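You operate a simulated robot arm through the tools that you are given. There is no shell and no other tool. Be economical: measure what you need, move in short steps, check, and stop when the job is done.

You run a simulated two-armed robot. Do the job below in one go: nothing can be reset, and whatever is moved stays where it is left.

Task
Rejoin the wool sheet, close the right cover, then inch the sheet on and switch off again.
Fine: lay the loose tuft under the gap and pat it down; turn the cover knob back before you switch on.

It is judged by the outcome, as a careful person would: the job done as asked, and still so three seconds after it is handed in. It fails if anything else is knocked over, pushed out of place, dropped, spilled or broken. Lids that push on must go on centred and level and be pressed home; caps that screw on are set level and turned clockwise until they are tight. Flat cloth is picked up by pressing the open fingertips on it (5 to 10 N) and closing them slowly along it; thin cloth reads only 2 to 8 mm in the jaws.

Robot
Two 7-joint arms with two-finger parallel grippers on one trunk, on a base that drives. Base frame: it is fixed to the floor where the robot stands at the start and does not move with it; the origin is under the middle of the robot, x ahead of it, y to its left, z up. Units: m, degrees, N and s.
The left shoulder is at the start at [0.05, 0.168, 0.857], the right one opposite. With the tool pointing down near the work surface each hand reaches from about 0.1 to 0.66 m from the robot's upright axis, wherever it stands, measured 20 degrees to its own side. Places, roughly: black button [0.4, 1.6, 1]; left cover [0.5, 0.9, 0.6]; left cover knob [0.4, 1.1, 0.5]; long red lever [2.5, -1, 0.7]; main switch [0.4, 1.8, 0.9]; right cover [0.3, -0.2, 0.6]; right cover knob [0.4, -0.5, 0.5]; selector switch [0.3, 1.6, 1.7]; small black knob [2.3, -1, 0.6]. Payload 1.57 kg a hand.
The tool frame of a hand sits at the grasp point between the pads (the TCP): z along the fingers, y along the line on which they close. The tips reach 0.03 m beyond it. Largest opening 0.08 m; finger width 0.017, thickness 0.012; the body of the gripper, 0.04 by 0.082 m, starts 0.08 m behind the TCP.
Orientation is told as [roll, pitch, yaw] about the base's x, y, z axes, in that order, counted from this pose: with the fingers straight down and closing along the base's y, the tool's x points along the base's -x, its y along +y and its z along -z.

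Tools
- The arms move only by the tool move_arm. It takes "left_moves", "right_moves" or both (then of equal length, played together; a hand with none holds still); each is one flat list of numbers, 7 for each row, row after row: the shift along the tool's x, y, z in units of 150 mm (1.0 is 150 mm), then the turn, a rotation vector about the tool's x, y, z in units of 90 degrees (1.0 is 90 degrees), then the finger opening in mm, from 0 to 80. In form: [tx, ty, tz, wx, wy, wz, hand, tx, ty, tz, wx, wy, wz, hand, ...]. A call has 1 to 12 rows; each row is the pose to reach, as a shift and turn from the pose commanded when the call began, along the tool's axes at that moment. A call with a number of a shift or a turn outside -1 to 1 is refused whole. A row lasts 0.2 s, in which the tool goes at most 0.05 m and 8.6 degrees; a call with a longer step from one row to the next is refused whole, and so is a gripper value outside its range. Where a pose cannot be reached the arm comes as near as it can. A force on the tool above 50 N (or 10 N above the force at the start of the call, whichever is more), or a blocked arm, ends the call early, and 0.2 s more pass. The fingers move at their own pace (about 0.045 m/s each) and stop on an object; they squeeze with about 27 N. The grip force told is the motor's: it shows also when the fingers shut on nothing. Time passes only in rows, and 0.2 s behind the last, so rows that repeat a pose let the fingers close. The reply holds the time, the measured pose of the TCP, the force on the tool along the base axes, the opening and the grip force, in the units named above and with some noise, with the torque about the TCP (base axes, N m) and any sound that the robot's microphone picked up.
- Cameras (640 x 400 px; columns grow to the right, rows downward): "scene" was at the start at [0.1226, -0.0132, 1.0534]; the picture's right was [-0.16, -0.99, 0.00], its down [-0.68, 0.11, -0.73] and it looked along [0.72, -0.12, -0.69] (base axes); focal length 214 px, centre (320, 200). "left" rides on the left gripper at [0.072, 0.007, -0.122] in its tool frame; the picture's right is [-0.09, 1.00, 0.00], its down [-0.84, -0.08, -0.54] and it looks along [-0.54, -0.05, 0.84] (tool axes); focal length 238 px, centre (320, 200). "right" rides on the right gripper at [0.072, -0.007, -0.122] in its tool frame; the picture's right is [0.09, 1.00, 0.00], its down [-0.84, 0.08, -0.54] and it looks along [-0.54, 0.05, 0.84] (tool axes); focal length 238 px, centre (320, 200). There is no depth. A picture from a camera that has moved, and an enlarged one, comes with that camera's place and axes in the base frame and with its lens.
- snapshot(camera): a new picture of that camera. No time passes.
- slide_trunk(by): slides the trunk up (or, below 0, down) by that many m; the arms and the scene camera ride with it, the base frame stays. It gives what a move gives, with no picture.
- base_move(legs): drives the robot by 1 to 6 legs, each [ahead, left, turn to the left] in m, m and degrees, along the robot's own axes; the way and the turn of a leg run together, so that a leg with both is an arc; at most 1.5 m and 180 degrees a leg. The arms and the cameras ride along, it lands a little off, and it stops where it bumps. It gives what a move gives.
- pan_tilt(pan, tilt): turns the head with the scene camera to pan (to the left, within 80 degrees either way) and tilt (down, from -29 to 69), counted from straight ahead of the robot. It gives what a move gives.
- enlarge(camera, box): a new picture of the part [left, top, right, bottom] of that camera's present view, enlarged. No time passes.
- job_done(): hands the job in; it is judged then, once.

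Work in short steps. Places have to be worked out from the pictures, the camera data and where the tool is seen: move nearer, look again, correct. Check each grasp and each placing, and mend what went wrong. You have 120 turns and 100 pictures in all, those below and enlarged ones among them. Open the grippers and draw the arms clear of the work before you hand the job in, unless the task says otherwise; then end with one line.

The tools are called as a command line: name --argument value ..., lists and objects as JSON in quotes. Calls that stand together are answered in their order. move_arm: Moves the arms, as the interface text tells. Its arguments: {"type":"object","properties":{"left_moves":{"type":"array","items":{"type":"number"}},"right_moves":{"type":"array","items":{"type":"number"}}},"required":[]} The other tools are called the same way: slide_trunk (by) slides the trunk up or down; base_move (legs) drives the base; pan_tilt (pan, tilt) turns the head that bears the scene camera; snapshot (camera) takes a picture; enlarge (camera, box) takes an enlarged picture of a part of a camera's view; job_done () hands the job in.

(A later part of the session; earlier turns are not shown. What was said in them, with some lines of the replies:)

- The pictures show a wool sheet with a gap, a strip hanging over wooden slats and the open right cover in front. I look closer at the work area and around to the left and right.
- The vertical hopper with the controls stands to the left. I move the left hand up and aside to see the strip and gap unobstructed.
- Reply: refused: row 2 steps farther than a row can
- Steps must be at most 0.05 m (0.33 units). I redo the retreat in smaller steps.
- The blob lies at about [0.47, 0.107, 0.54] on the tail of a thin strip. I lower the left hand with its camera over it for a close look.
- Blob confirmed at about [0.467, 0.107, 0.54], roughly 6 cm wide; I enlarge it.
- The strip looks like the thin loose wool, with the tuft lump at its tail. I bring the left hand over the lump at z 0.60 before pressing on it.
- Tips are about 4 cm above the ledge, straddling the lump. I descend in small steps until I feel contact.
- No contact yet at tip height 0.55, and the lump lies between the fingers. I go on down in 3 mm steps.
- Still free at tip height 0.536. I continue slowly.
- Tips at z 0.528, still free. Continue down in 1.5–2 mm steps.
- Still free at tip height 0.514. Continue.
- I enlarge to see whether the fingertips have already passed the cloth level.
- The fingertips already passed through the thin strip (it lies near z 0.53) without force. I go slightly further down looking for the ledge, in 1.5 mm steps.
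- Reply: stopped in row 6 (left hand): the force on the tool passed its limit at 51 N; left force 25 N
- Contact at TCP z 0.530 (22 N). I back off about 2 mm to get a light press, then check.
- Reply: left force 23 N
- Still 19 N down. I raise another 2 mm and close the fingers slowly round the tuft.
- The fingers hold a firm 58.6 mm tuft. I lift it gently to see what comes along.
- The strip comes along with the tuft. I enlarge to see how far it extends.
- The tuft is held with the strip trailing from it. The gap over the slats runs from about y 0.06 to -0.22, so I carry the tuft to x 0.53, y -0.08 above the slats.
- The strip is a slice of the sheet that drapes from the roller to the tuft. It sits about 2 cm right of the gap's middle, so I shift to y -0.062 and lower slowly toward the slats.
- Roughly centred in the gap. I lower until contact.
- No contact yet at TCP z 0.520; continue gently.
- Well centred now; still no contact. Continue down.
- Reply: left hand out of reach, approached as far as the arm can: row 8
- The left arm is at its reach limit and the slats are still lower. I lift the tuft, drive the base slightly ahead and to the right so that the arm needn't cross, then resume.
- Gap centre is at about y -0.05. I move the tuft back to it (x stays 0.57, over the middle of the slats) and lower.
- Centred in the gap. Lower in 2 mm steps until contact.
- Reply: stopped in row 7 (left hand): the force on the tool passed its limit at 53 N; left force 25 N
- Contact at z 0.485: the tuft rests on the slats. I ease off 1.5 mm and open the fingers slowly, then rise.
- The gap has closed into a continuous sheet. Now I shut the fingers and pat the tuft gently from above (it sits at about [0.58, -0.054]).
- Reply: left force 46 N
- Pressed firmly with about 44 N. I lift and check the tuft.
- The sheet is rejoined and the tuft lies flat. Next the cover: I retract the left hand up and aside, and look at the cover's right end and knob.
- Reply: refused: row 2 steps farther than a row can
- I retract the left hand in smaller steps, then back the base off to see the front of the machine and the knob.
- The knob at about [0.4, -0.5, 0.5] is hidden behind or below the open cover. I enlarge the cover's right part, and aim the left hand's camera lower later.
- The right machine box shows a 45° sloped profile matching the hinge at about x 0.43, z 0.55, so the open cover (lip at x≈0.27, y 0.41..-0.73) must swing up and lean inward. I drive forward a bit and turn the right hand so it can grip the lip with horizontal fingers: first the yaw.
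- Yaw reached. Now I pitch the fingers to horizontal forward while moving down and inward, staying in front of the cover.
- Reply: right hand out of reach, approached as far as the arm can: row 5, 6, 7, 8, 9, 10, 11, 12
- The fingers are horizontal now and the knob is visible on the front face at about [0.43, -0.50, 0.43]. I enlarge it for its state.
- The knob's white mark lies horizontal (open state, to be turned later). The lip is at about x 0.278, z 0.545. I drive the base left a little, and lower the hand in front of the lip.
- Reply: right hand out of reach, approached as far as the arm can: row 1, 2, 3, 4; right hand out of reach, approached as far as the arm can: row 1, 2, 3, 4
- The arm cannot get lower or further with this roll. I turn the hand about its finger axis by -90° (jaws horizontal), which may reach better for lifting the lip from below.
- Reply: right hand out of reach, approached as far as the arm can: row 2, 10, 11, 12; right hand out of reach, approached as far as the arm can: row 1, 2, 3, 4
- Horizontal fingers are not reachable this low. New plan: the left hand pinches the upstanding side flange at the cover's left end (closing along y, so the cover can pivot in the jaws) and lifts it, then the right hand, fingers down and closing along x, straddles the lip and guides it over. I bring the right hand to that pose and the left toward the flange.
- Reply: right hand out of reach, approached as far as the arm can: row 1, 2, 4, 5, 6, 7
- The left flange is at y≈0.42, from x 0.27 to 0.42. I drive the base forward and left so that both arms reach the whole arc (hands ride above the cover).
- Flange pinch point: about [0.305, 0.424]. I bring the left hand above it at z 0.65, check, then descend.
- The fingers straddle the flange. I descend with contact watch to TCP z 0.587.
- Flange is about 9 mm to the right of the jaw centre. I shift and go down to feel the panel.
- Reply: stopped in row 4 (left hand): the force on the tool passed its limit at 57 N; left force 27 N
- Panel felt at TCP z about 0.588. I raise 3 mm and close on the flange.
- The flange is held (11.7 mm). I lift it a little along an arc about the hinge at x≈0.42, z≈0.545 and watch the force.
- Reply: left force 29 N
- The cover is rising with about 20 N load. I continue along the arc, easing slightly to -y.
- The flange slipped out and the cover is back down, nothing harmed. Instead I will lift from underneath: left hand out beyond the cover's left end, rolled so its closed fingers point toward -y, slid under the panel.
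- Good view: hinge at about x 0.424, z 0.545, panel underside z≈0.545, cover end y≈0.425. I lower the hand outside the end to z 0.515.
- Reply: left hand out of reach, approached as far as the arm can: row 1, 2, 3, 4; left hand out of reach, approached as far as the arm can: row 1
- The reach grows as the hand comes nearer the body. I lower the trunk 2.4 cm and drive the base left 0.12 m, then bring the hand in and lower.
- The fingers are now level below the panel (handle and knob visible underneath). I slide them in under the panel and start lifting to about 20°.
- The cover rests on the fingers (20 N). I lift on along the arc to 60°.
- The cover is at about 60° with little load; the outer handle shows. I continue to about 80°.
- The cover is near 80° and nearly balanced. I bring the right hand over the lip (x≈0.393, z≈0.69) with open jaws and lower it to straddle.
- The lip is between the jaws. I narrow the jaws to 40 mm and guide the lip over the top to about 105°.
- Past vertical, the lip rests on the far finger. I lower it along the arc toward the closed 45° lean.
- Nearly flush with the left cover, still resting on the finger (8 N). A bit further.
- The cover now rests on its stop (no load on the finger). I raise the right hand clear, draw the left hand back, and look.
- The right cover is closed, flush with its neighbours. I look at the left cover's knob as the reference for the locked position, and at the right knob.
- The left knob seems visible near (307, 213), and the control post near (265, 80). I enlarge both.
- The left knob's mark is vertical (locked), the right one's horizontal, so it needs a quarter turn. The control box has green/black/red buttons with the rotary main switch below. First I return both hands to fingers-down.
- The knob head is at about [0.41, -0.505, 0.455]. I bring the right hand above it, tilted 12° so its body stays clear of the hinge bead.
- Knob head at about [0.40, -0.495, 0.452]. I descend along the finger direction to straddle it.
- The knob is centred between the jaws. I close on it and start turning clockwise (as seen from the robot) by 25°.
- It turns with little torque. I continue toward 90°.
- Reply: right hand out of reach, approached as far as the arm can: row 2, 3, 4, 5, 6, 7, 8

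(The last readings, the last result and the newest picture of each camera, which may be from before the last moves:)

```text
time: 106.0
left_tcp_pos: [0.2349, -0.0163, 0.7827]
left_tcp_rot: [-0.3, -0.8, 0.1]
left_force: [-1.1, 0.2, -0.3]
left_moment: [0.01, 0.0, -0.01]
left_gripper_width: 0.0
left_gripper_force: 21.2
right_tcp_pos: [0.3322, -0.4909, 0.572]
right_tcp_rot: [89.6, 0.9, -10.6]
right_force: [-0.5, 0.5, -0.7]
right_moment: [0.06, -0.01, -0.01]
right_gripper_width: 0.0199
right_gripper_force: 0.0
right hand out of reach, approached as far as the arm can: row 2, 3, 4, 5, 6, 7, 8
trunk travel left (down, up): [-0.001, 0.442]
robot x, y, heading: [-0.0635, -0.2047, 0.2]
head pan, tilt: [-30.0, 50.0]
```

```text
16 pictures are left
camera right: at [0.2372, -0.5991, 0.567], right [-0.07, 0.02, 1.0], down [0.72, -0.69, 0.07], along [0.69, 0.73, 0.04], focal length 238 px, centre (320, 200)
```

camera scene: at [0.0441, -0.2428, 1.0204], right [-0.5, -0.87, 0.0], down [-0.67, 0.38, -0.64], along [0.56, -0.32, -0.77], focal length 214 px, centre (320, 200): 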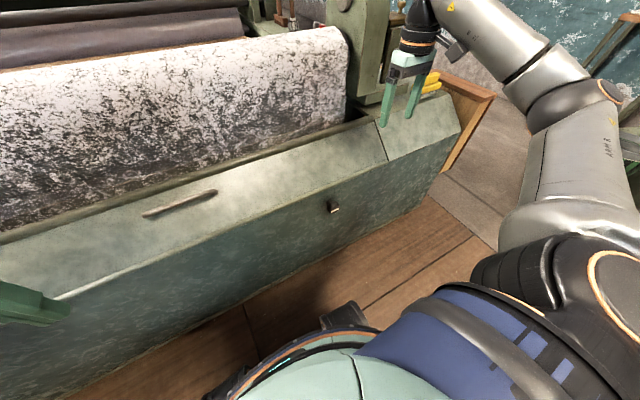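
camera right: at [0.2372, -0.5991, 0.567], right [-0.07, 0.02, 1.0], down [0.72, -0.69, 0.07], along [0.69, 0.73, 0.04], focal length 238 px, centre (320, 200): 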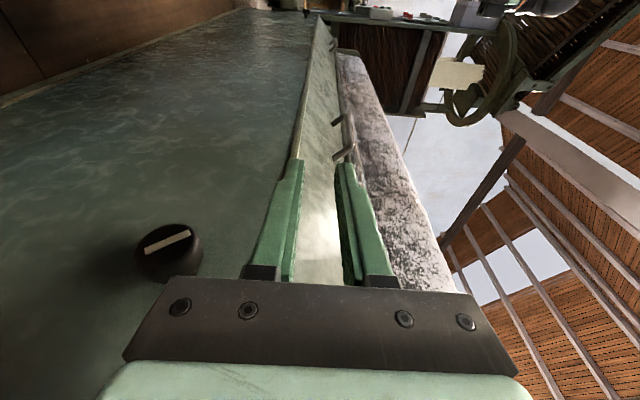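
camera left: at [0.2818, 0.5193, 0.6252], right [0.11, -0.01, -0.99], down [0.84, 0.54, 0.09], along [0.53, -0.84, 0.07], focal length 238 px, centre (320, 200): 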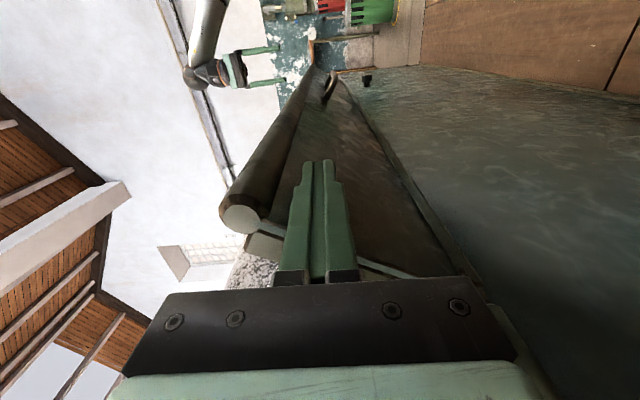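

The knob stands at about 60°; the arm ran out of sideways reach and let go. I rotate the hand back to fingers-down above the knob and will regrip for the remaining 30°.

move_arm --right_moves '[0, 0.05, 0, 0.09, 0, -0.0175, 70, 0, 0.1, 0, 0.18, 0, -0.035, 70, 0, 0.15, 0, 0.27, 0, -0.0525, 70, 0, 0.2, 0, 0.36, 0, -0.07, 70, 0, 0.25, 0, 0.45, 0, -0.0875, 70, 0, 0.3, 0, 0.54, 0, -0.105, 70, 0, 0.3, 0, 0.63, 0, -0.1225, 70, 0, 0.3, 0, 0.72, 0, -0.14, 70, 0, 0.3, 0, 0.81, 0, -0.1575, 70, 0, 0.3, 0, 0.9, 0, -0.175, 70, 0, 0.3, 0, 0.98, 0, -0.19, 70]'

```text
time: 108.3
left_tcp_pos: [0.2352, -0.0163, 0.7833]
left_tcp_rot: [-0.4, -0.9, 0.1]
left_force: [-0.5, -0.4, -0.2]
left_moment: [-0.02, -0.07, -0.01]
left_gripper_width: 0.0001
left_gripper_force: 21.5
right_tcp_pos: [0.3286, -0.4965, 0.6144]
right_tcp_rot: [-0.2, -11.0, 0.4]
right_force: [-0.8, -0.3, -0.4]
right_moment: [-0.01, 0.0, 0.0]
right_gripper_width: 0.0699
right_gripper_force: 0.0
trunk travel left (down, up): [-0.001, 0.442]
robot x, y, heading: [-0.0655, -0.2062, -0.1]
head pan, tilt: [-30.0, 50.0]
```

Back above the knob. I descend onto it again with the hand pre-rolled -20°.

move_arm --right_moves '[-0.13, 0, 0, 0.09, 0, -0.0175, 70, -0.265, 0, 0.1, 0.18, 0, -0.035, 70, -0.265, 0, 0.35, 0.218, 0, -0.042, 70, -0.265, 0, 0.6, 0.218, 0, -0.042, 70, -0.265, 0, 0.85, 0.218, 0, -0.042, 70, -0.265, 0, 1, 0.218, 0, -0.042, 70]'

move_arm --right_moves '[0, 0.022, 0.06, 0, 0, 0, 70, 0, 0.044, 0.123, 0, 0, 0, 70]'

snapshot --camera "right"

```text
time: 109.8
left_tcp_pos: [0.2358, -0.0166, 0.7829]
left_tcp_rot: [-0.3, -0.9, 0.2]
left_force: [0.5, 0.1, -0.2]
left_moment: [0.01, -0.04, 0.02]
left_gripper_width: 0.0002
left_gripper_force: 22.4
right_tcp_pos: [0.3954, -0.4948, 0.4739]
right_tcp_rot: [-20.4, -10.3, 4.3]
right_force: [-0.2, 0.4, 0.1]
right_moment: [0.01, 0.0, -0.02]
right_gripper_width: 0.07
right_gripper_force: 0.1
trunk travel left (down, up): [-0.001, 0.442]
robot x, y, heading: [-0.0631, -0.204, 0.3]
head pan, tilt: [-30.0, 50.0]
```

```text
time: 110.3
left_tcp_pos: [0.2364, -0.0157, 0.7831]
left_tcp_rot: [-0.3, -0.9, 0.1]
left_force: [0.8, -0.7, 0.1]
left_moment: [0.02, 0.02, 0.0]
left_gripper_width: 0.0003
left_gripper_force: 21.3
right_tcp_pos: [0.3994, -0.4955, 0.4554]
right_tcp_rot: [-20.4, -10.3, 4.3]
right_force: [-1.0, 0.8, 1.0]
right_moment: [-0.01, 0.02, -0.01]
right_gripper_width: 0.0701
right_gripper_force: 0.2
trunk travel left (down, up): [-0.001, 0.442]
robot x, y, heading: [-0.0649, -0.2055, -0.0]
head pan, tilt: [-30.0, 50.0]
```

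```text
15 pictures are left
camera right: at [0.3039, -0.4667, 0.5565], right [-0.1, 0.93, -0.36], down [0.72, 0.31, 0.62], along [0.69, -0.19, -0.7], focal length 238 px, centre (320, 200)
```

right: 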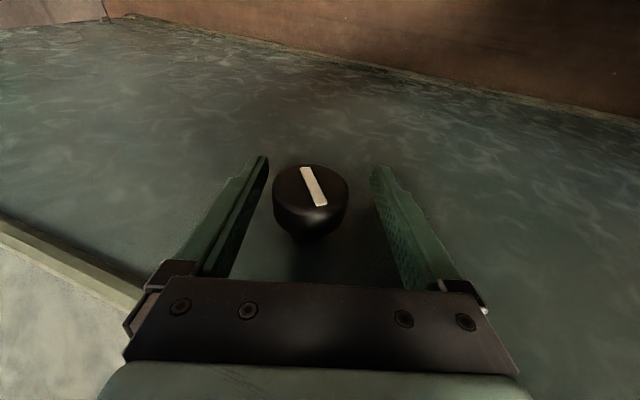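

The mark is about 37° short of vertical. I grip and turn 38° more.

move_arm --right_moves '[0, 0, 0, 0, 0, 0, 50, 0, 0, 0, 0, 0, 0, 30, 0, 0, 0, 0, 0, 0, 20, 0, 0, 0, 0, 0, 0, 20, 0, 0, 0, -0.09, 0, 0.0175, 20, 0, 0, 0, -0.18, 0, 0.035, 20, 0, 0, 0, -0.27, 0, 0.0525, 20, 0, 0, 0, -0.36, 0, 0.07, 20, 0, 0, 0, -0.415, 0, 0.08, 20]'

snapshot --camera "right"

```text
time: 112.3
left_tcp_pos: [0.2347, -0.0165, 0.7828]
left_tcp_rot: [-0.3, -1.0, 0.0]
left_force: [-0.5, 0.2, 0.8]
left_moment: [0.01, 0.01, -0.01]
left_gripper_width: 0.0
left_gripper_force: 21.0
right_tcp_pos: [0.4008, -0.4958, 0.4561]
right_tcp_rot: [18.6, -10.5, -2.8]
right_force: [-9.6, -7.4, 12.3]
right_moment: [0.06, -0.93, -0.71]
right_gripper_width: 0.0414
right_gripper_force: 45.5
trunk travel left (down, up): [-0.001, 0.442]
robot x, y, heading: [-0.0662, -0.2063, 0.2]
head pan, tilt: [-30.0, 50.0]
```

```text
14 pictures are left
camera right: at [0.3047, -0.5361, 0.5546], right [-0.1, 0.95, 0.29], down [0.72, -0.13, 0.68], along [0.69, 0.28, -0.67], focal length 238 px, centre (320, 200)
```

right: 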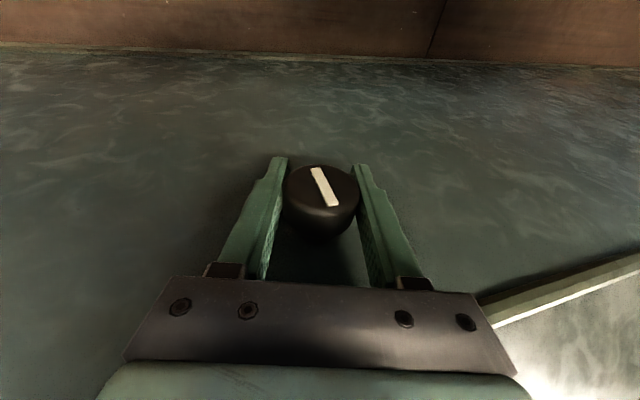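

The mark is now vertical (~88°). I nudge 2° more, release, and withdraw upward along the fingers.

move_arm --right_moves '[0, 0, 0, -0.025, 0, 0.005, 20, 0, 0, 0, -0.025, 0, 0.005, 60, 0, 0, 0, -0.025, 0, 0.005, 70, 0, 0, 0, -0.025, 0, 0.005, 70, 0, 0, -0.2, -0.025, 0, 0.005, 70, 0, 0, -0.5, -0.025, 0, 0.005, 70, 0.1, 0, -0.75, -0.025, 0, 0.005, 70, 0.2, 0, -1, -0.025, 0, 0.005, 70]'

snapshot --camera "right"

```text
time: 114.2
left_tcp_pos: [0.235, -0.0172, 0.7829]
left_tcp_rot: [-0.2, -0.9, 0.2]
left_force: [-1.2, 0.2, -0.2]
left_moment: [0.01, 0.03, 0.0]
left_gripper_width: 0.0001
left_gripper_force: 21.3
right_tcp_pos: [0.3425, -0.5375, 0.5899]
right_tcp_rot: [20.7, -10.2, -3.2]
right_force: [0.6, -0.5, -0.3]
right_moment: [-0.02, 0.01, 0.03]
right_gripper_width: 0.0704
right_gripper_force: 0.0
trunk travel left (down, up): [-0.001, 0.442]
robot x, y, heading: [-0.0651, -0.201, 0.2]
head pan, tilt: [-30.0, 50.0]
```

```text
13 pictures are left
camera right: at [0.2478, -0.5837, 0.6867], right [-0.1, 0.94, 0.33], down [0.72, -0.16, 0.67], along [0.69, 0.3, -0.66], focal length 238 px, centre (320, 200)
```

right: 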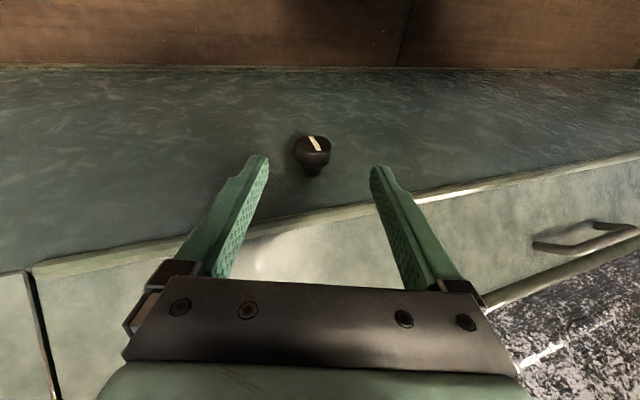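

The knob is locked (mark vertical). Next I back off slightly and drive left along the machine to the control post near y 1.5, then look.

base_move --legs '[[-0.12, 0, 0], [0, 1.0, 0], [0, 0.6, 0]]'

slide_trunk --by 0.2

pan_tilt --pan 15 --tilt 25

snapshot --camera "scene"

```text
time: 129.4
left_tcp_pos: [0.1152, 1.5857, 0.7842]
left_tcp_rot: [-0.3, -0.9, 0.0]
left_force: [-0.4, -0.3, 0.4]
left_moment: [-0.01, -0.01, 0.06]
left_gripper_width: 0.0
left_gripper_force: 21.3
right_tcp_pos: [0.2227, 1.0622, 0.5908]
right_tcp_rot: [20.7, -10.3, -3.3]
right_force: [0.1, 0.4, 0.0]
right_moment: [0.01, -0.02, -0.01]
right_gripper_width: 0.07
right_gripper_force: 0.1
trunk travel left (down, up): [-0.001, 0.442]
robot x, y, heading: [-0.1848, 1.3967, -0.1]
head pan, tilt: [-30.0, 50.0]
```

```text
time: 131.6
left_tcp_pos: [0.115, 1.5843, 0.9825]
left_tcp_rot: [-0.3, -0.9, 0.0]
left_force: [-0.6, -0.4, 0.0]
left_moment: [0.0, -0.01, 0.01]
left_gripper_width: 0.0
left_gripper_force: 21.2
right_tcp_pos: [0.222, 1.0618, 0.7896]
right_tcp_rot: [20.6, -10.2, -3.4]
right_force: [0.6, 0.6, 0.1]
right_moment: [0.01, -0.03, -0.01]
right_gripper_width: 0.0701
right_gripper_force: 0.0
trunk travel left (down, up): [-0.201, 0.242]
robot x, y, heading: [-0.1833, 1.3973, 0.1]
head pan, tilt: [-30.0, 50.0]
```

```text
time: 132.7
left_tcp_pos: [0.1147, 1.585, 0.9821]
left_tcp_rot: [-0.4, -1.0, 0.0]
left_force: [0.1, -0.7, -0.5]
left_moment: [-0.02, -0.01, -0.02]
left_gripper_width: 0.0
left_gripper_force: 21.5
right_tcp_pos: [0.2217, 1.0622, 0.7897]
right_tcp_rot: [20.7, -10.3, -3.3]
right_force: [0.7, 0.4, -0.1]
right_moment: [0.0, 0.01, 0.02]
right_gripper_width: 0.0701
right_gripper_force: 0.1
trunk travel left (down, up): [-0.201, 0.242]
robot x, y, heading: [-0.1855, 1.3962, 0.1]
head pan, tilt: [15.0, 25.0]
```

```text
12 pictures are left
camera scene: at [-0.0549, 1.4208, 1.2578], right [0.26, -0.97, 0.0], down [-0.41, -0.11, -0.91], along [0.87, 0.24, -0.42], focal length 214 px, centre (320, 200)
```

scene: 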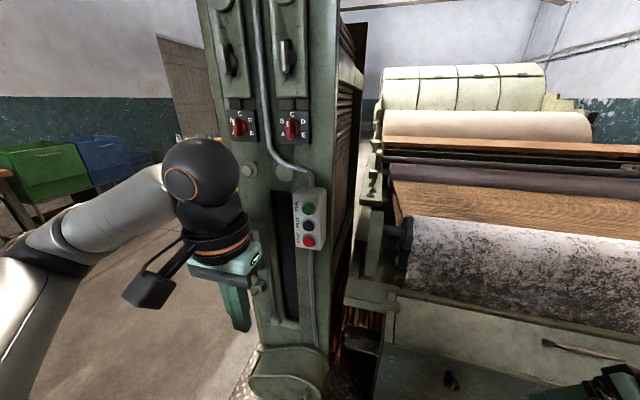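

Selectors, the button box (green/black/red) and the post are visible; my left hand hides the main switch. I move it down and inward, then enlarge the controls.

move_arm --left_moves '[0, -0.2, 0.2, 0, 0, 0, 0, 0, -0.4, 0.4, 0, 0, 0, 0, 0, -0.6, 0.6, 0, 0, 0, 0, 0, -0.8, 0.8, 0, 0, 0, 0, 0, -1, 1, 0, 0, 0, 0]'

enlarge --camera "scene" --box '[200, 80, 360, 280]'

```text
time: 133.9
left_tcp_pos: [0.1185, 1.436, 0.833]
left_tcp_rot: [-0.3, -0.8, 0.0]
left_force: [0.2, 0.0, -0.5]
left_moment: [0.0, -0.01, 0.02]
left_gripper_width: 0.0003
left_gripper_force: 21.2
right_tcp_pos: [0.2229, 1.0624, 0.7896]
right_tcp_rot: [20.6, -10.2, -3.4]
right_force: [0.7, 0.0, 0.3]
right_moment: [0.0, 0.02, 0.02]
right_gripper_width: 0.07
right_gripper_force: 0.1
trunk travel left (down, up): [-0.201, 0.242]
robot x, y, heading: [-0.1854, 1.3993, 0.5]
head pan, tilt: [15.0, 25.0]
```

```text
2.00 times, centred on (280, 180) of scene
camera zoom: at [-0.0549, 1.4208, 1.2579], right [0.26, -0.97, 0.0], down [-0.41, -0.11, -0.91], along [0.87, 0.24, -0.42], focal length 429 px, centre (400, 240)
```

zoom: 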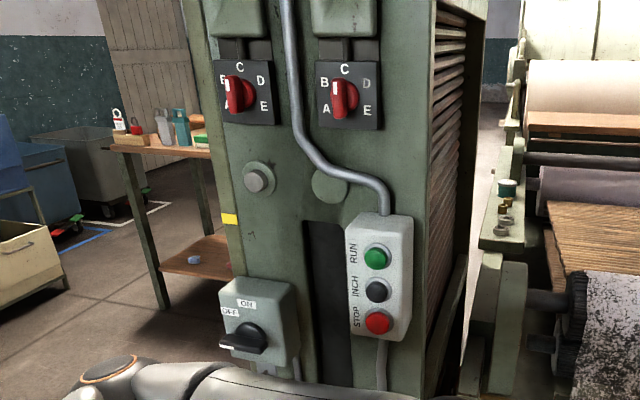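

Labels read RUN/INCH/STOP, and the main switch lever points to OFF (left), ON is up. Triangulation: INCH at [0.385, 1.572, 0.973], switch at [0.40, 1.787, 0.853]. I drive closer and roll the left hand so its fingers point to -y.

base_move --legs '[[0.1, 0.17, 0]]'

move_arm --left_moves '[0, 0.08, -0.1, 0.083, 0, 0, 70, 0, 0.16, -0.2, 0.166, 0, 0, 70, 0, 0.25, -0.3, 0.25, 0, 0, 70, 0, 0.33, -0.4, 0.333, 0, 0, 70, 0, 0.41, -0.4, 0.416, 0, 0, 70, 0, 0.5, -0.4, 0.5, 0, 0, 70, 0, 0.58, -0.4, 0.583, 0, 0, 70, 0, 0.66, -0.4, 0.666, 0, 0, 70, 0, 0.74, -0.4, 0.75, 0, 0, 70, 0, 0.82, -0.4, 0.833, 0, 0, 70, 0, 0.9, -0.4, 0.916, 0, 0, 70, 0, 0.98, -0.4, 1, 0, 0, 70]'

```text
time: 136.0
left_tcp_pos: [0.2181, 1.6035, 0.8329]
left_tcp_rot: [-0.3, -0.9, -0.2]
left_force: [0.4, 0.5, -0.3]
left_moment: [0.01, -0.01, 0.0]
left_gripper_width: 0.0001
left_gripper_force: 21.0
right_tcp_pos: [0.32, 1.2287, 0.7901]
right_tcp_rot: [20.6, -10.2, -3.6]
right_force: [-0.4, -0.7, 0.3]
right_moment: [0.01, 0.0, 0.01]
right_gripper_width: 0.0697
right_gripper_force: 0.1
trunk travel left (down, up): [-0.201, 0.242]
robot x, y, heading: [-0.0869, 1.5631, -0.2]
head pan, tilt: [15.0, 25.0]
```

```text
time: 138.6
left_tcp_pos: [0.2173, 1.7517, 0.8927]
left_tcp_rot: [-90.4, -1.0, -0.1]
left_force: [-0.9, 0.5, 1.1]
left_moment: [-0.02, 0.01, 0.02]
left_gripper_width: 0.07
left_gripper_force: 0.1
right_tcp_pos: [0.3197, 1.2281, 0.79]
right_tcp_rot: [20.6, -10.3, -3.6]
right_force: [-0.1, -0.9, 0.9]
right_moment: [0.03, -0.03, 0.0]
right_gripper_width: 0.0701
right_gripper_force: 0.0
trunk travel left (down, up): [-0.201, 0.242]
robot x, y, heading: [-0.0845, 1.5661, -0.2]
head pan, tilt: [15.0, 25.0]
```

Pose reached. I move the hand to the left of the switch (y 1.88), level with it, and look with its camera.

move_arm --left_moves '[0, 0, -0.28, 0, 0, 0, 70, 0, 0.1, -0.56, 0, 0, 0, 70, 0, 0.2, -0.84, 0, 0, 0, 70, -0.2, 0.27, -0.86, 0, 0, 0, 70, -0.45, 0.27, -0.86, 0, 0, 0, 70]'

snapshot --camera "left"

```text
time: 139.8
left_tcp_pos: [0.2863, 1.8814, 0.8529]
left_tcp_rot: [-90.4, -0.9, -0.2]
left_force: [0.1, 1.1, -0.5]
left_moment: [0.01, 0.0, 0.01]
left_gripper_width: 0.0699
left_gripper_force: 0.1
right_tcp_pos: [0.3206, 1.2285, 0.7905]
right_tcp_rot: [20.6, -10.2, -3.5]
right_force: [0.0, 0.2, 0.3]
right_moment: [0.03, 0.01, 0.01]
right_gripper_width: 0.0701
right_gripper_force: 0.1
trunk travel left (down, up): [-0.201, 0.242]
robot x, y, heading: [-0.0849, 1.5628, -0.1]
head pan, tilt: [15.0, 25.0]
```

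```text
10 pictures are left
camera left: at [0.2133, 2.0037, 0.8455], right [0.11, -0.01, -0.99], down [0.84, 0.54, 0.09], along [0.54, -0.84, 0.06], focal length 238 px, centre (320, 200)
```

left: 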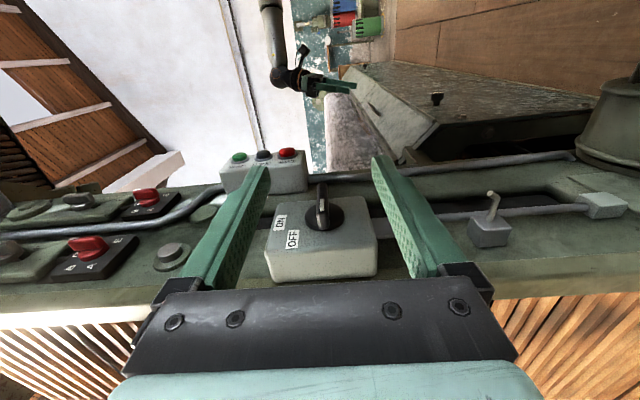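

The lever bar spans y≈1.76–1.81 at z≈0.855, x≈0.34–0.375. I approach from the left with the jaws above and below it.

move_arm --left_moves '[-0.22, -0.015, 0, 0, 0, 0, 50, -0.44, -0.02, 0, 0, 0, 0, 50, -0.44, -0.02, 0.2, 0, 0, 0, 50, -0.44, -0.02, 0.4, 0, 0, 0, 50, -0.44, -0.02, 0.6, 0, 0, 0, 50]'

snapshot --camera "left"

```text
time: 141.0
left_tcp_pos: [0.3513, 1.7882, 0.8572]
left_tcp_rot: [-90.3, -0.9, -0.1]
left_force: [0.5, -0.4, -0.3]
left_moment: [0.02, -0.03, -0.02]
left_gripper_width: 0.05
left_gripper_force: 0.1
right_tcp_pos: [0.3205, 1.2288, 0.7898]
right_tcp_rot: [20.8, -10.3, -3.6]
right_force: [0.2, 0.6, 0.0]
right_moment: [0.02, 0.03, -0.02]
right_gripper_width: 0.0703
right_gripper_force: 0.0
trunk travel left (down, up): [-0.201, 0.242]
robot x, y, heading: [-0.0844, 1.5638, -0.2]
head pan, tilt: [15.0, 25.0]
```

```text
9 pictures are left
camera left: at [0.2793, 1.9109, 0.8494], right [0.11, -0.01, -0.99], down [0.84, 0.54, 0.09], along [0.54, -0.84, 0.06], focal length 238 px, centre (320, 200)
```

left: 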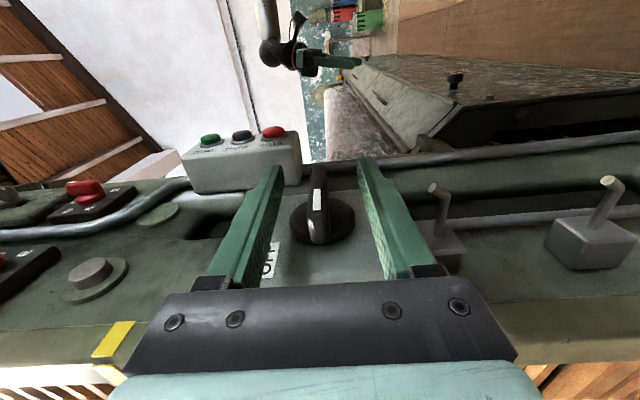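

The lever is between the jaws. I close on it and rotate about the hub (clockwise) to 45° first.

move_arm --left_moves '[0, 0, 0, 0, 0, 0, 30, 0, 0, 0, 0, 0, 0, 10, 0, 0, 0, 0, 0, 0, 6, 0, 0, 0, 0, 0, 0, 6, 0, -0.007, 0, -0.09, 0, 0, 6, 0, -0.015, 0.002, -0.18, 0, 0, 6, 0, -0.022, 0.005, -0.27, 0, 0, 6, 0, -0.028, 0.009, -0.36, 0, 0, 6, 0, -0.034, 0.013, -0.45, 0, 0, 6]'

```text
time: 143.0
left_tcp_pos: [0.3503, 1.7851, 0.8633]
left_tcp_rot: [-49.9, -1.1, -0.3]
left_force: [2.3, -7.7, 20.4]
left_moment: [-0.38, -0.23, 0.13]
left_gripper_width: 0.024
left_gripper_force: 10.5
right_tcp_pos: [0.3187, 1.2277, 0.789]
right_tcp_rot: [20.9, -10.2, -3.6]
right_force: [0.2, 0.5, -0.8]
right_moment: [-0.01, -0.01, 0.02]
right_gripper_width: 0.0701
right_gripper_force: 0.0
trunk travel left (down, up): [-0.201, 0.242]
robot x, y, heading: [-0.0843, 1.5656, -0.1]
head pan, tilt: [15.0, 25.0]
```

The lever is turning. I continue to the vertical, easing up a few millimetres.

move_arm --left_moves '[0, -0.015, -0.012, -0.09, 0, 0, 6, 0, -0.03, -0.025, -0.18, 0, 0, 6, 0, -0.03, -0.025, -0.27, 0, 0, 6, 0, -0.03, -0.025, -0.36, 0, 0, 6, 0, -0.03, -0.025, -0.45, 0, 0, 6, 0, -0.03, -0.025, -0.53, 0, 0, 6, 0, -0.03, -0.025, -0.57, 0, 0, 6]'

snapshot --camera "left"

```text
time: 144.6
left_tcp_pos: [0.3516, 1.7819, 0.8684]
left_tcp_rot: [0.9, -1.3, -0.5]
left_force: [-3.5, -31.3, 14.7]
left_moment: [-1.18, -0.02, -0.22]
left_gripper_width: 0.0333
left_gripper_force: 15.7
right_tcp_pos: [0.3185, 1.2265, 0.7903]
right_tcp_rot: [20.9, -10.4, -3.6]
right_force: [-0.1, 0.6, -0.2]
right_moment: [0.03, -0.01, -0.03]
right_gripper_width: 0.0701
right_gripper_force: 0.2
trunk travel left (down, up): [-0.201, 0.242]
robot x, y, heading: [-0.0879, 1.5656, -0.1]
head pan, tilt: [15.0, 25.0]
```

```text
8 pictures are left
camera left: at [0.2754, 1.7871, 0.991], right [0.1, 0.99, 0.02], down [0.82, -0.09, 0.56], along [0.56, -0.04, -0.83], focal length 238 px, centre (320, 200)
```

left: 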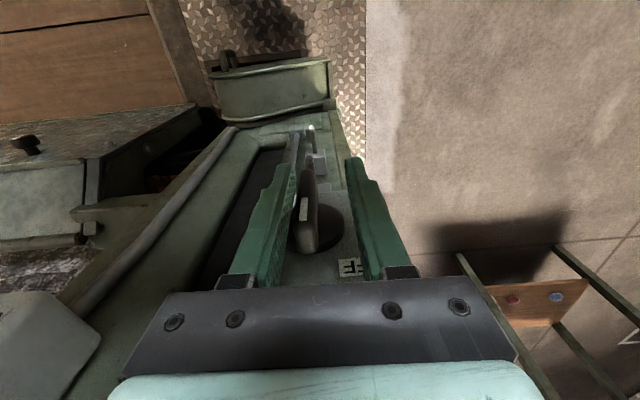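

The lever lags behind the jaws a bit. I turn about 15° further so it reaches the ON stop, then check.

move_arm --left_moves '[0, -0.02, 0, -0.08, 0, 0, 6, 0, -0.04, 0, -0.16, 0, 0, 6, 0, -0.04, 0, -0.2, 0, 0, 6, 0, -0.04, 0, -0.2, 0, 0, 6]'

enlarge --camera "left" --box '[220, 110, 420, 290]'

```text
time: 145.6
left_tcp_pos: [0.3503, 1.7721, 0.8702]
left_tcp_rot: [18.6, -1.4, -0.6]
left_force: [-4.2, -42.5, 18.2]
left_moment: [-1.58, 0.02, -0.3]
left_gripper_width: 0.0357
left_gripper_force: 16.4
right_tcp_pos: [0.3182, 1.226, 0.7887]
right_tcp_rot: [21.0, -10.3, -3.7]
right_force: [-0.9, -0.7, -0.4]
right_moment: [-0.03, 0.0, 0.01]
right_gripper_width: 0.0702
right_gripper_force: 0.0
trunk travel left (down, up): [-0.201, 0.242]
robot x, y, heading: [-0.0865, 1.5634, -0.1]
head pan, tilt: [15.0, 25.0]
```

```text
2.22 times, centred on (320, 200) of left
camera zoom: at [0.2748, 1.7412, 0.9874], right [0.1, 0.94, 0.32], down [0.82, -0.26, 0.51], along [0.56, 0.21, -0.8], focal length 530 px, centre (320, 200)
```

zoom: 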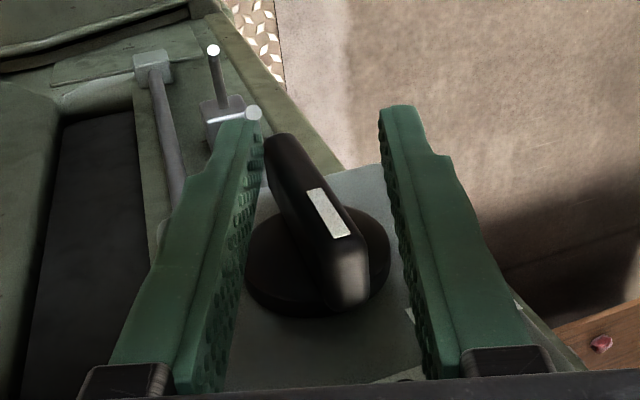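

The lever is vertical with its mark up: ON. I open, draw the hand back toward the robot, then roll it back to fingers-sideways while moving toward the INCH button.

move_arm --left_moves '[0, 0, 0, 0, 0, 0, 50, 0, 0, 0, 0, 0, 0, 70, 0, 0, 0, 0, 0, 0, 70, 0.2, 0, 0, 0, 0, 0, 70, 0.4, 0, 0, 0, 0, 0, 70, 0.65, 0, 0, 0, 0, 0, 70]'

move_arm --left_moves '[0, -0.05, -0.08, 0.09, 0, 0, 0, 0, -0.1, -0.16, 0.18, 0, 0, 0, 0, -0.15, -0.24, 0.27, 0, 0, 0, 0, -0.2, -0.32, 0.36, 0, 0, 0, 0, -0.25, -0.4, 0.45, 0, 0, 0, 0, -0.3, -0.48, 0.54, 0, 0, 0, 0, -0.35, -0.56, 0.63, 0, 0, 0, 0, -0.4, -0.64, 0.72, 0, 0, 0, 0, -0.45, -0.72, 0.81, 0, 0, 0, 0, -0.5, -0.8, 0.9, 0, 0, 0, 0, -0.55, -0.89, 0.99, 0, 0, 0]'

```text
time: 147.0
left_tcp_pos: [0.2547, 1.7818, 0.8648]
left_tcp_rot: [19.6, -0.9, -0.1]
left_force: [0.1, -0.3, 1.0]
left_moment: [0.01, 0.0, 0.01]
left_gripper_width: 0.0702
left_gripper_force: 0.0
right_tcp_pos: [0.3198, 1.2296, 0.7899]
right_tcp_rot: [20.6, -10.3, -3.6]
right_force: [0.1, -0.3, 0.4]
right_moment: [-0.01, -0.01, -0.04]
right_gripper_width: 0.07
right_gripper_force: 0.0
trunk travel left (down, up): [-0.201, 0.242]
robot x, y, heading: [-0.0815, 1.566, 0.1]
head pan, tilt: [15.0, 25.0]
```

```text
time: 149.4
left_tcp_pos: [0.2523, 1.66, 0.9648]
left_tcp_rot: [-69.8, -0.9, -0.2]
left_force: [-0.6, -0.2, -0.4]
left_moment: [0.0, 0.0, -0.01]
left_gripper_width: 0.0
left_gripper_force: 21.5
right_tcp_pos: [0.3188, 1.2288, 0.7899]
right_tcp_rot: [20.7, -10.3, -3.6]
right_force: [0.3, 0.2, 0.3]
right_moment: [0.02, -0.01, 0.0]
right_gripper_width: 0.0702
right_gripper_force: 0.1
trunk travel left (down, up): [-0.201, 0.242]
robot x, y, heading: [-0.0847, 1.5628, -0.3]
head pan, tilt: [15.0, 25.0]
```

Now the last 20° of roll and moving close to the INCH button.

move_arm --left_moves '[0, -0.06, 0.12, 0.08, 0, 0, 0, 0, -0.12, 0.24, 0.16, 0, 0, 0, -0.1, -0.187, 0.358, 0.225, 0, 0, 0, -0.3, -0.187, 0.358, 0.225, 0, 0, 0]'

snapshot --camera "left"

```text
time: 150.4
left_tcp_pos: [0.2947, 1.599, 0.9735]
left_tcp_rot: [-90.0, -0.9, -0.1]
left_force: [0.6, -0.7, -0.1]
left_moment: [-0.02, -0.02, 0.03]
left_gripper_width: 0.0003
left_gripper_force: 21.5
right_tcp_pos: [0.3201, 1.2281, 0.7898]
right_tcp_rot: [20.7, -10.3, -3.5]
right_force: [0.1, -0.5, -0.5]
right_moment: [0.0, 0.04, 0.0]
right_gripper_width: 0.0701
right_gripper_force: 0.1
trunk travel left (down, up): [-0.201, 0.242]
robot x, y, heading: [-0.0887, 1.5657, 0.0]
head pan, tilt: [15.0, 25.0]
```

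```text
6 pictures are left
camera left: at [0.2225, 1.722, 0.9664], right [0.11, 0.0, -0.99], down [0.84, 0.54, 0.09], along [0.54, -0.84, 0.06], focal length 238 px, centre (320, 200)
```

left: 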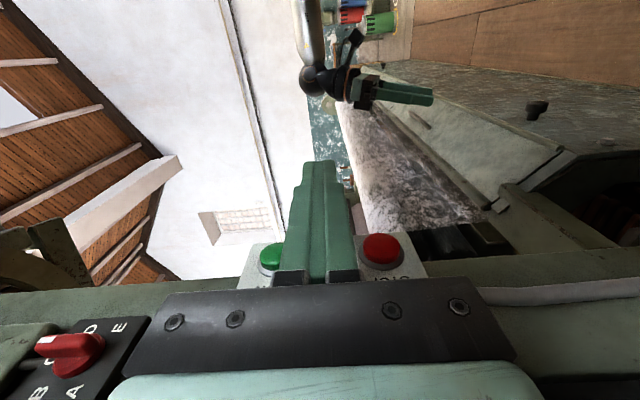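

The INCH button is right ahead of the finger (z≈0.976, y≈1.566). I shift 2 cm inward and advance to just before contact, then push in 3 mm steps.

move_arm --left_moves '[-0.1, -0.015, 0.14, 0, 0, 0, 0, -0.3, -0.015, 0.14, 0, 0, 0, 0, -0.43, -0.015, 0.14, 0, 0, 0, 0, -0.45, -0.015, 0.14, 0, 0, 0, 0, -0.47, -0.015, 0.14, 0, 0, 0, 0, -0.49, -0.015, 0.14, 0, 0, 0, 0, -0.51, -0.015, 0.14, 0, 0, 0, 0]'

```text
time: 152.0
left_tcp_pos: [0.371, 1.5766, 0.9768]
left_tcp_rot: [-89.7, -0.9, -0.4]
left_force: [-11.6, 0.8, -2.2]
left_moment: [-0.07, 0.04, -0.06]
left_gripper_width: 0.0
left_gripper_force: 21.0
right_tcp_pos: [0.3184, 1.228, 0.7894]
right_tcp_rot: [20.7, -10.4, -3.5]
right_force: [-0.1, -0.1, 0.0]
right_moment: [0.01, 0.02, 0.0]
right_gripper_width: 0.0702
right_gripper_force: 0.0
trunk travel left (down, up): [-0.201, 0.242]
robot x, y, heading: [-0.0881, 1.5635, -0.2]
head pan, tilt: [15.0, 25.0]
heard: click
```

A click: the button is pressed with 12 N. I hold it about a second to inch the sheet.

move_arm --left_moves '[-0.012, 0, 0, 0, 0, 0, 0, -0.012, 0, 0, 0, 0, 0, 0, -0.012, 0, 0, 0, 0, 0, 0, -0.012, 0, 0, 0, 0, 0, 0]'

enlarge --camera "left" --box '[220, 60, 540, 280]'

```text
time: 153.0
left_tcp_pos: [0.3719, 1.5759, 0.9754]
left_tcp_rot: [-89.7, -1.0, -0.6]
left_force: [-21.1, -1.6, -5.6]
left_moment: [-0.08, 0.07, -0.14]
left_gripper_width: 0.0001
left_gripper_force: 21.3
right_tcp_pos: [0.319, 1.2286, 0.7905]
right_tcp_rot: [20.7, -10.4, -3.7]
right_force: [0.3, 0.6, 0.3]
right_moment: [-0.01, 0.07, -0.02]
right_gripper_width: 0.0705
right_gripper_force: 0.1
trunk travel left (down, up): [-0.201, 0.242]
robot x, y, heading: [-0.0873, 1.5656, 0.2]
head pan, tilt: [15.0, 25.0]
```

```text
1.82 times, centred on (380, 170) of left
camera zoom: at [0.2999, 1.7006, 0.9701], right [0.11, 0.0, -0.99], down [0.84, 0.53, 0.1], along [0.53, -0.85, 0.05], focal length 433 px, centre (211, 254)
```

zoom: 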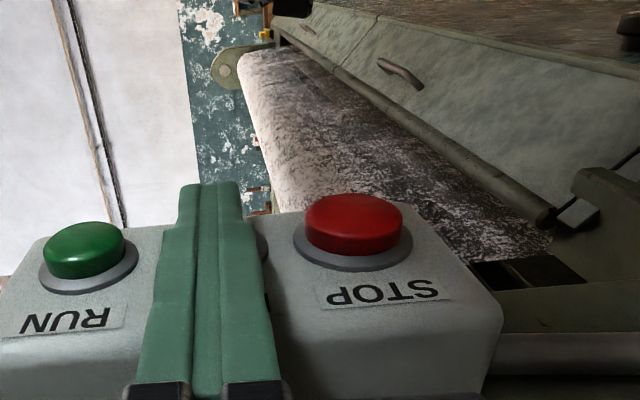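

Only the INCH button is covered. I release it and step back.

move_arm --left_moves '[0.1, 0, 0, 0, 0, 0, 0, 0.3, 0, 0, 0, 0, 0, 0, 0.5, 0, 0, 0, 0, 0, 0]'

snapshot --camera "scene"

```text
time: 153.8
left_tcp_pos: [0.2998, 1.5786, 0.9761]
left_tcp_rot: [-89.9, -1.0, 0.0]
left_force: [0.3, 0.5, -0.9]
left_moment: [0.0, 0.03, -0.02]
left_gripper_width: 0.0
left_gripper_force: 21.7
right_tcp_pos: [0.3199, 1.2285, 0.7885]
right_tcp_rot: [20.7, -10.3, -3.6]
right_force: [-0.3, 0.7, -0.5]
right_moment: [0.0, 0.01, 0.0]
right_gripper_width: 0.0699
right_gripper_force: 0.1
trunk travel left (down, up): [-0.201, 0.242]
robot x, y, heading: [-0.0892, 1.5648, 0.2]
head pan, tilt: [15.0, 25.0]
```

```text
4 pictures are left
camera scene: at [0.0444, 1.5882, 1.2579], right [0.26, -0.97, 0.0], down [-0.41, -0.11, -0.91], along [0.88, 0.23, -0.42], focal length 214 px, centre (320, 200)
```

scene: 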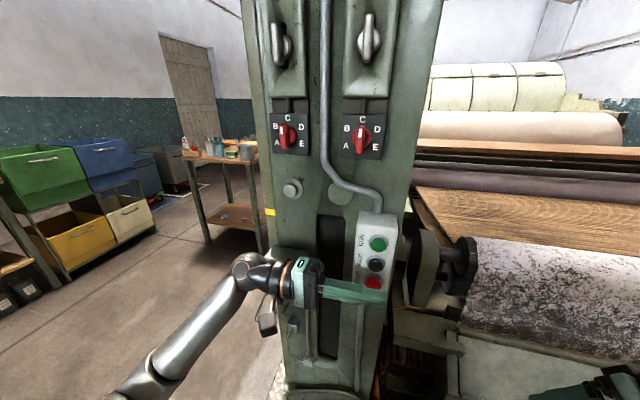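

The scene looks in order. I now bring the left hand, fingers down again, above and in front of the main switch to verify its position and then turn it off.

move_arm --left_moves '[0.05, 0, -0.08, -0.083, 0, 0, 50, 0.1, 0, -0.16, -0.166, 0, 0, 50, 0.15, 0, -0.25, -0.25, 0, 0, 50, 0.2, 0, -0.33, -0.333, 0, 0, 50, 0.25, 0, -0.42, -0.416, 0, 0, 50, 0.3, 0, -0.5, -0.5, 0, 0, 50, 0.33, 0, -0.58, -0.583, 0, 0, 50, 0.33, 0, -0.66, -0.666, 0, 0, 50, 0.33, 0, -0.75, -0.75, 0, 0, 50, 0.33, 0, -0.83, -0.833, 0, 0, 50, 0.33, 0, -0.91, -0.916, 0, 0, 50, 0.33, 0, -1, -1, 0, 0, 50]'

move_arm --left_moves '[0, 0.18, 0, 0, 0, 0, 50, 0, 0.34, 0, 0, 0, 0, 50]'

snapshot --camera "left"

```text
time: 156.4
left_tcp_pos: [0.2502, 1.7285, 0.9745]
left_tcp_rot: [0.3, -0.8, 0.0]
left_force: [-0.8, 0.2, -0.1]
left_moment: [-0.02, -0.01, 0.02]
left_gripper_width: 0.0501
left_gripper_force: 0.1
right_tcp_pos: [0.3203, 1.2282, 0.7899]
right_tcp_rot: [20.7, -10.3, -3.5]
right_force: [0.4, 0.9, 0.0]
right_moment: [-0.06, 0.01, 0.01]
right_gripper_width: 0.0702
right_gripper_force: 0.1
trunk travel left (down, up): [-0.201, 0.242]
robot x, y, heading: [-0.0841, 1.5692, 0.1]
head pan, tilt: [15.0, 25.0]
```

```text
time: 157.0
left_tcp_pos: [0.2496, 1.7794, 0.975]
left_tcp_rot: [0.1, -0.9, -0.2]
left_force: [0.5, -0.1, -0.5]
left_moment: [0.03, 0.01, 0.01]
left_gripper_width: 0.0499
left_gripper_force: 0.0
right_tcp_pos: [0.3191, 1.2281, 0.789]
right_tcp_rot: [20.8, -10.3, -3.5]
right_force: [0.3, 1.0, -0.2]
right_moment: [-0.01, -0.02, 0.0]
right_gripper_width: 0.0704
right_gripper_force: 0.0
trunk travel left (down, up): [-0.201, 0.242]
robot x, y, heading: [-0.0872, 1.5653, -0.3]
head pan, tilt: [15.0, 25.0]
```

```text
3 pictures are left
camera left: at [0.1749, 1.7869, 1.0972], right [0.1, 1.0, 0.0], down [0.83, -0.08, 0.55], along [0.55, -0.05, -0.83], focal length 238 px, centre (320, 200)
```

left: 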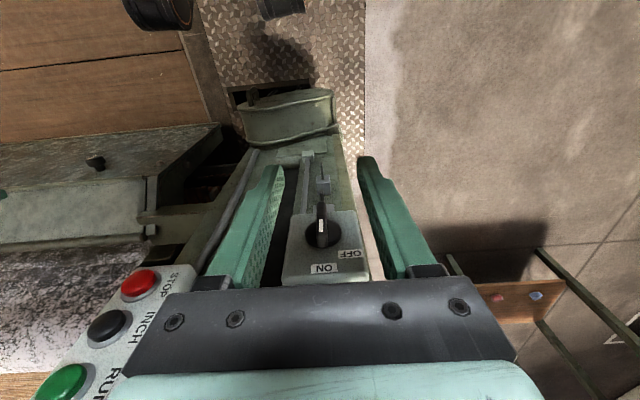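

The lever points to ON. I lower the hand in front, move in to straddle the lever, and grip it.

move_arm --left_moves '[0, -0.02, 0.25, 0, 0, 0, 50, 0, -0.02, 0.5, 0, 0, 0, 50, 0, -0.02, 0.75, 0, 0, 0, 50, -0.25, -0.02, 0.75, 0, 0, 0, 50, -0.5, -0.02, 0.75, 0, 0, 0, 50, -0.68, -0.02, 0.75, 0, 0, 0, 50, -0.68, -0.02, 0.75, 0, 0, 0, 30, -0.68, -0.02, 0.75, 0, 0, 0, 10, -0.68, -0.02, 0.75, 0, 0, 0, 5, -0.68, -0.02, 0.75, 0, 0, 0, 5]'

```text
time: 159.2
left_tcp_pos: [0.3554, 1.7736, 0.8634]
left_tcp_rot: [0.0, -0.9, -0.4]
left_force: [0.9, -15.7, -3.6]
left_moment: [-0.08, -0.2, 0.0]
left_gripper_width: 0.0184
left_gripper_force: 7.6
right_tcp_pos: [0.3195, 1.2277, 0.7887]
right_tcp_rot: [20.7, -10.2, -3.6]
right_force: [-0.7, -0.5, -0.6]
right_moment: [-0.01, 0.01, 0.01]
right_gripper_width: 0.0698
right_gripper_force: 0.0
trunk travel left (down, up): [-0.201, 0.242]
robot x, y, heading: [-0.0856, 1.5639, 0.0]
head pan, tilt: [15.0, 25.0]
```

Held (18 mm). I turn it back counter-clockwise toward OFF.

move_arm --left_moves '[0, 0, 0, 0.09, 0, 0, 5, 0, 0, 0, 0.18, 0, 0, 5, 0, 0, 0, 0.27, 0, 0, 5, 0, 0, 0, 0.36, 0, 0, 5, 0, 0, 0, 0.45, 0, 0, 5, 0, 0, 0, 0.54, 0, 0, 5, 0, 0, 0, 0.63, 0, 0, 5, 0, 0, 0, 0.72, 0, 0, 5, 0, 0, 0, 0.81, 0, 0, 5, 0, 0, 0, 0.9, 0, 0, 5, 0, 0, 0, 0.99, 0, 0, 5]'

```text
time: 161.6
left_tcp_pos: [0.3551, 1.7801, 0.8584]
left_tcp_rot: [-88.7, -0.5, 0.1]
left_force: [-5.0, 22.0, -22.2]
left_moment: [0.13, 0.27, 0.81]
left_gripper_width: 0.0132
left_gripper_force: 29.6
right_tcp_pos: [0.3202, 1.2322, 0.7888]
right_tcp_rot: [20.6, -10.3, -3.6]
right_force: [-0.5, -0.2, -0.1]
right_moment: [0.02, 0.01, 0.01]
right_gripper_width: 0.0701
right_gripper_force: 0.0
trunk travel left (down, up): [-0.201, 0.242]
robot x, y, heading: [-0.0829, 1.5656, 0.3]
head pan, tilt: [15.0, 25.0]
```

The jaws are flat on the lever (13 mm) at 89°: OFF. I nudge a little more, release and back away, then check.

move_arm --left_moves '[0, 0, 0, 0.04, 0, 0, 5, 0, 0, 0, 0.04, 0, 0, 5, 0, 0, 0, 0.04, 0, 0, 40, 0, 0, 0, 0.04, 0, 0, 60, 0, 0, 0, 0.04, 0, 0, 60, 0.25, 0, 0, 0.02, 0, 0, 60, 0.5, 0, 0, 0, 0, 0, 60, 0.7, 0, -0.15, 0, 0, 0, 60, 0.85, 0, -0.4, 0, 0, 0, 60]'

snapshot --camera "left"

```text
time: 163.6
left_tcp_pos: [0.226, 1.8369, 0.8646]
left_tcp_rot: [-89.1, -0.9, -0.2]
left_force: [-0.7, 0.7, 0.1]
left_moment: [0.01, 0.0, 0.0]
left_gripper_width: 0.0602
left_gripper_force: 0.0
right_tcp_pos: [0.32, 1.229, 0.7888]
right_tcp_rot: [20.7, -10.3, -3.6]
right_force: [0.2, -0.4, 0.4]
right_moment: [-0.01, -0.05, 0.03]
right_gripper_width: 0.07
right_gripper_force: 0.1
trunk travel left (down, up): [-0.201, 0.242]
robot x, y, heading: [-0.0869, 1.5629, 0.0]
head pan, tilt: [15.0, 25.0]
```

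```text
2 pictures are left
camera left: at [0.1535, 1.96, 0.8595], right [0.11, 0.02, -0.99], down [0.84, 0.54, 0.1], along [0.54, -0.84, 0.04], focal length 238 px, centre (320, 200)
```

left: 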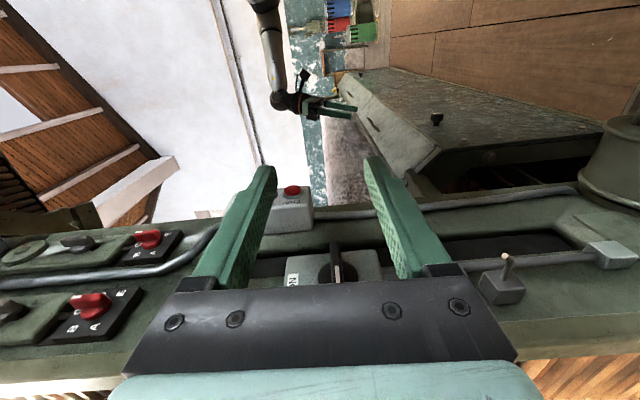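

The lever is back at OFF. I open the grippers and back the robot off, then take a last look along the covers.

move_arm --left_moves '[0, 0, 0, 0, 0, 0, 80, 0.1, 0, 0, 0, 0, 0, 80]' --right_moves '[0, 0, 0, 0, 0, 0, 80, 0, 0, 0, 0, 0, 0, 80]'

base_move --legs '[[-0.15, 0, 0], [0, -1.0, 0]]'

pan_tilt --pan -15 --tilt 35

snapshot --camera "scene"

```text
time: 164.2
left_tcp_pos: [0.2115, 1.8369, 0.8623]
left_tcp_rot: [-88.9, -0.9, -0.1]
left_force: [-0.4, -0.2, 0.9]
left_moment: [0.01, 0.0, 0.0]
left_gripper_width: 0.08
left_gripper_force: 0.2
right_tcp_pos: [0.3198, 1.2284, 0.7901]
right_tcp_rot: [20.7, -10.3, -3.6]
right_force: [1.0, 0.8, -0.2]
right_moment: [0.0, 0.01, 0.04]
right_gripper_width: 0.0797
right_gripper_force: 0.0
trunk travel left (down, up): [-0.201, 0.242]
robot x, y, heading: [-0.0847, 1.5649, -0.0]
head pan, tilt: [15.0, 25.0]
```

```text
time: 174.3
left_tcp_pos: [0.0592, 0.8291, 0.8628]
left_tcp_rot: [-89.0, -0.9, -0.8]
left_force: [0.3, 0.1, -0.2]
left_moment: [0.02, 0.01, 0.01]
left_gripper_width: 0.0799
left_gripper_force: 0.0
right_tcp_pos: [0.1606, 0.2206, 0.7909]
right_tcp_rot: [20.7, -10.2, -4.2]
right_force: [-0.3, -0.7, 0.8]
right_moment: [0.01, 0.01, 0.0]
right_gripper_width: 0.08
right_gripper_force: 0.1
trunk travel left (down, up): [-0.201, 0.242]
robot x, y, heading: [-0.2379, 0.563, -0.7]
head pan, tilt: [15.0, 25.0]
```

```text
time: 175.3
left_tcp_pos: [0.0595, 0.8292, 0.863]
left_tcp_rot: [-89.0, -0.9, -0.8]
left_force: [-0.5, -0.4, -0.9]
left_moment: [0.04, -0.01, 0.03]
left_gripper_width: 0.08
left_gripper_force: 0.1
right_tcp_pos: [0.1629, 0.2197, 0.7885]
right_tcp_rot: [20.6, -10.2, -4.2]
right_force: [0.0, -1.3, -0.1]
right_moment: [-0.01, 0.02, 0.01]
right_gripper_width: 0.08
right_gripper_force: 0.1
trunk travel left (down, up): [-0.201, 0.242]
robot x, y, heading: [-0.2359, 0.5607, -0.6]
head pan, tilt: [-15.0, 35.0]
```

```text
1 pictures are left
camera scene: at [-0.1147, 0.5367, 1.2421], right [-0.27, -0.96, 0.0], down [-0.55, 0.15, -0.82], along [0.79, -0.22, -0.57], focal length 214 px, centre (320, 200)
```

scene: 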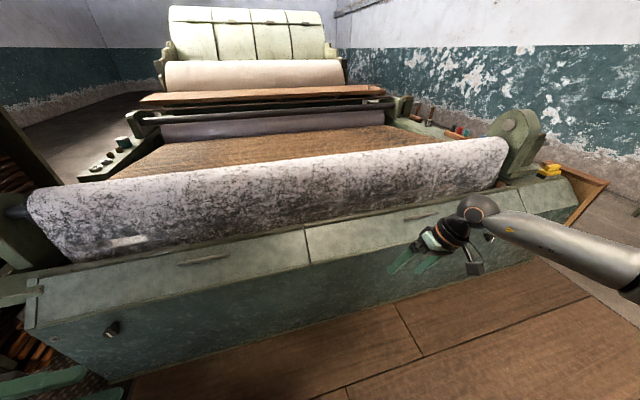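

The sheet is unbroken, both covers are closed and flush, the main switch is off, and both hands are open and clear. I hand the job in.

job_done

```text
The job is handed in.
```

I rejoined the sheet with the tuft patted down, closed the right cover and turned its knob back. I switched on and held INCH for about 1 s (it clicked), though I couldn't see whether the sheet moved, then switched off again.
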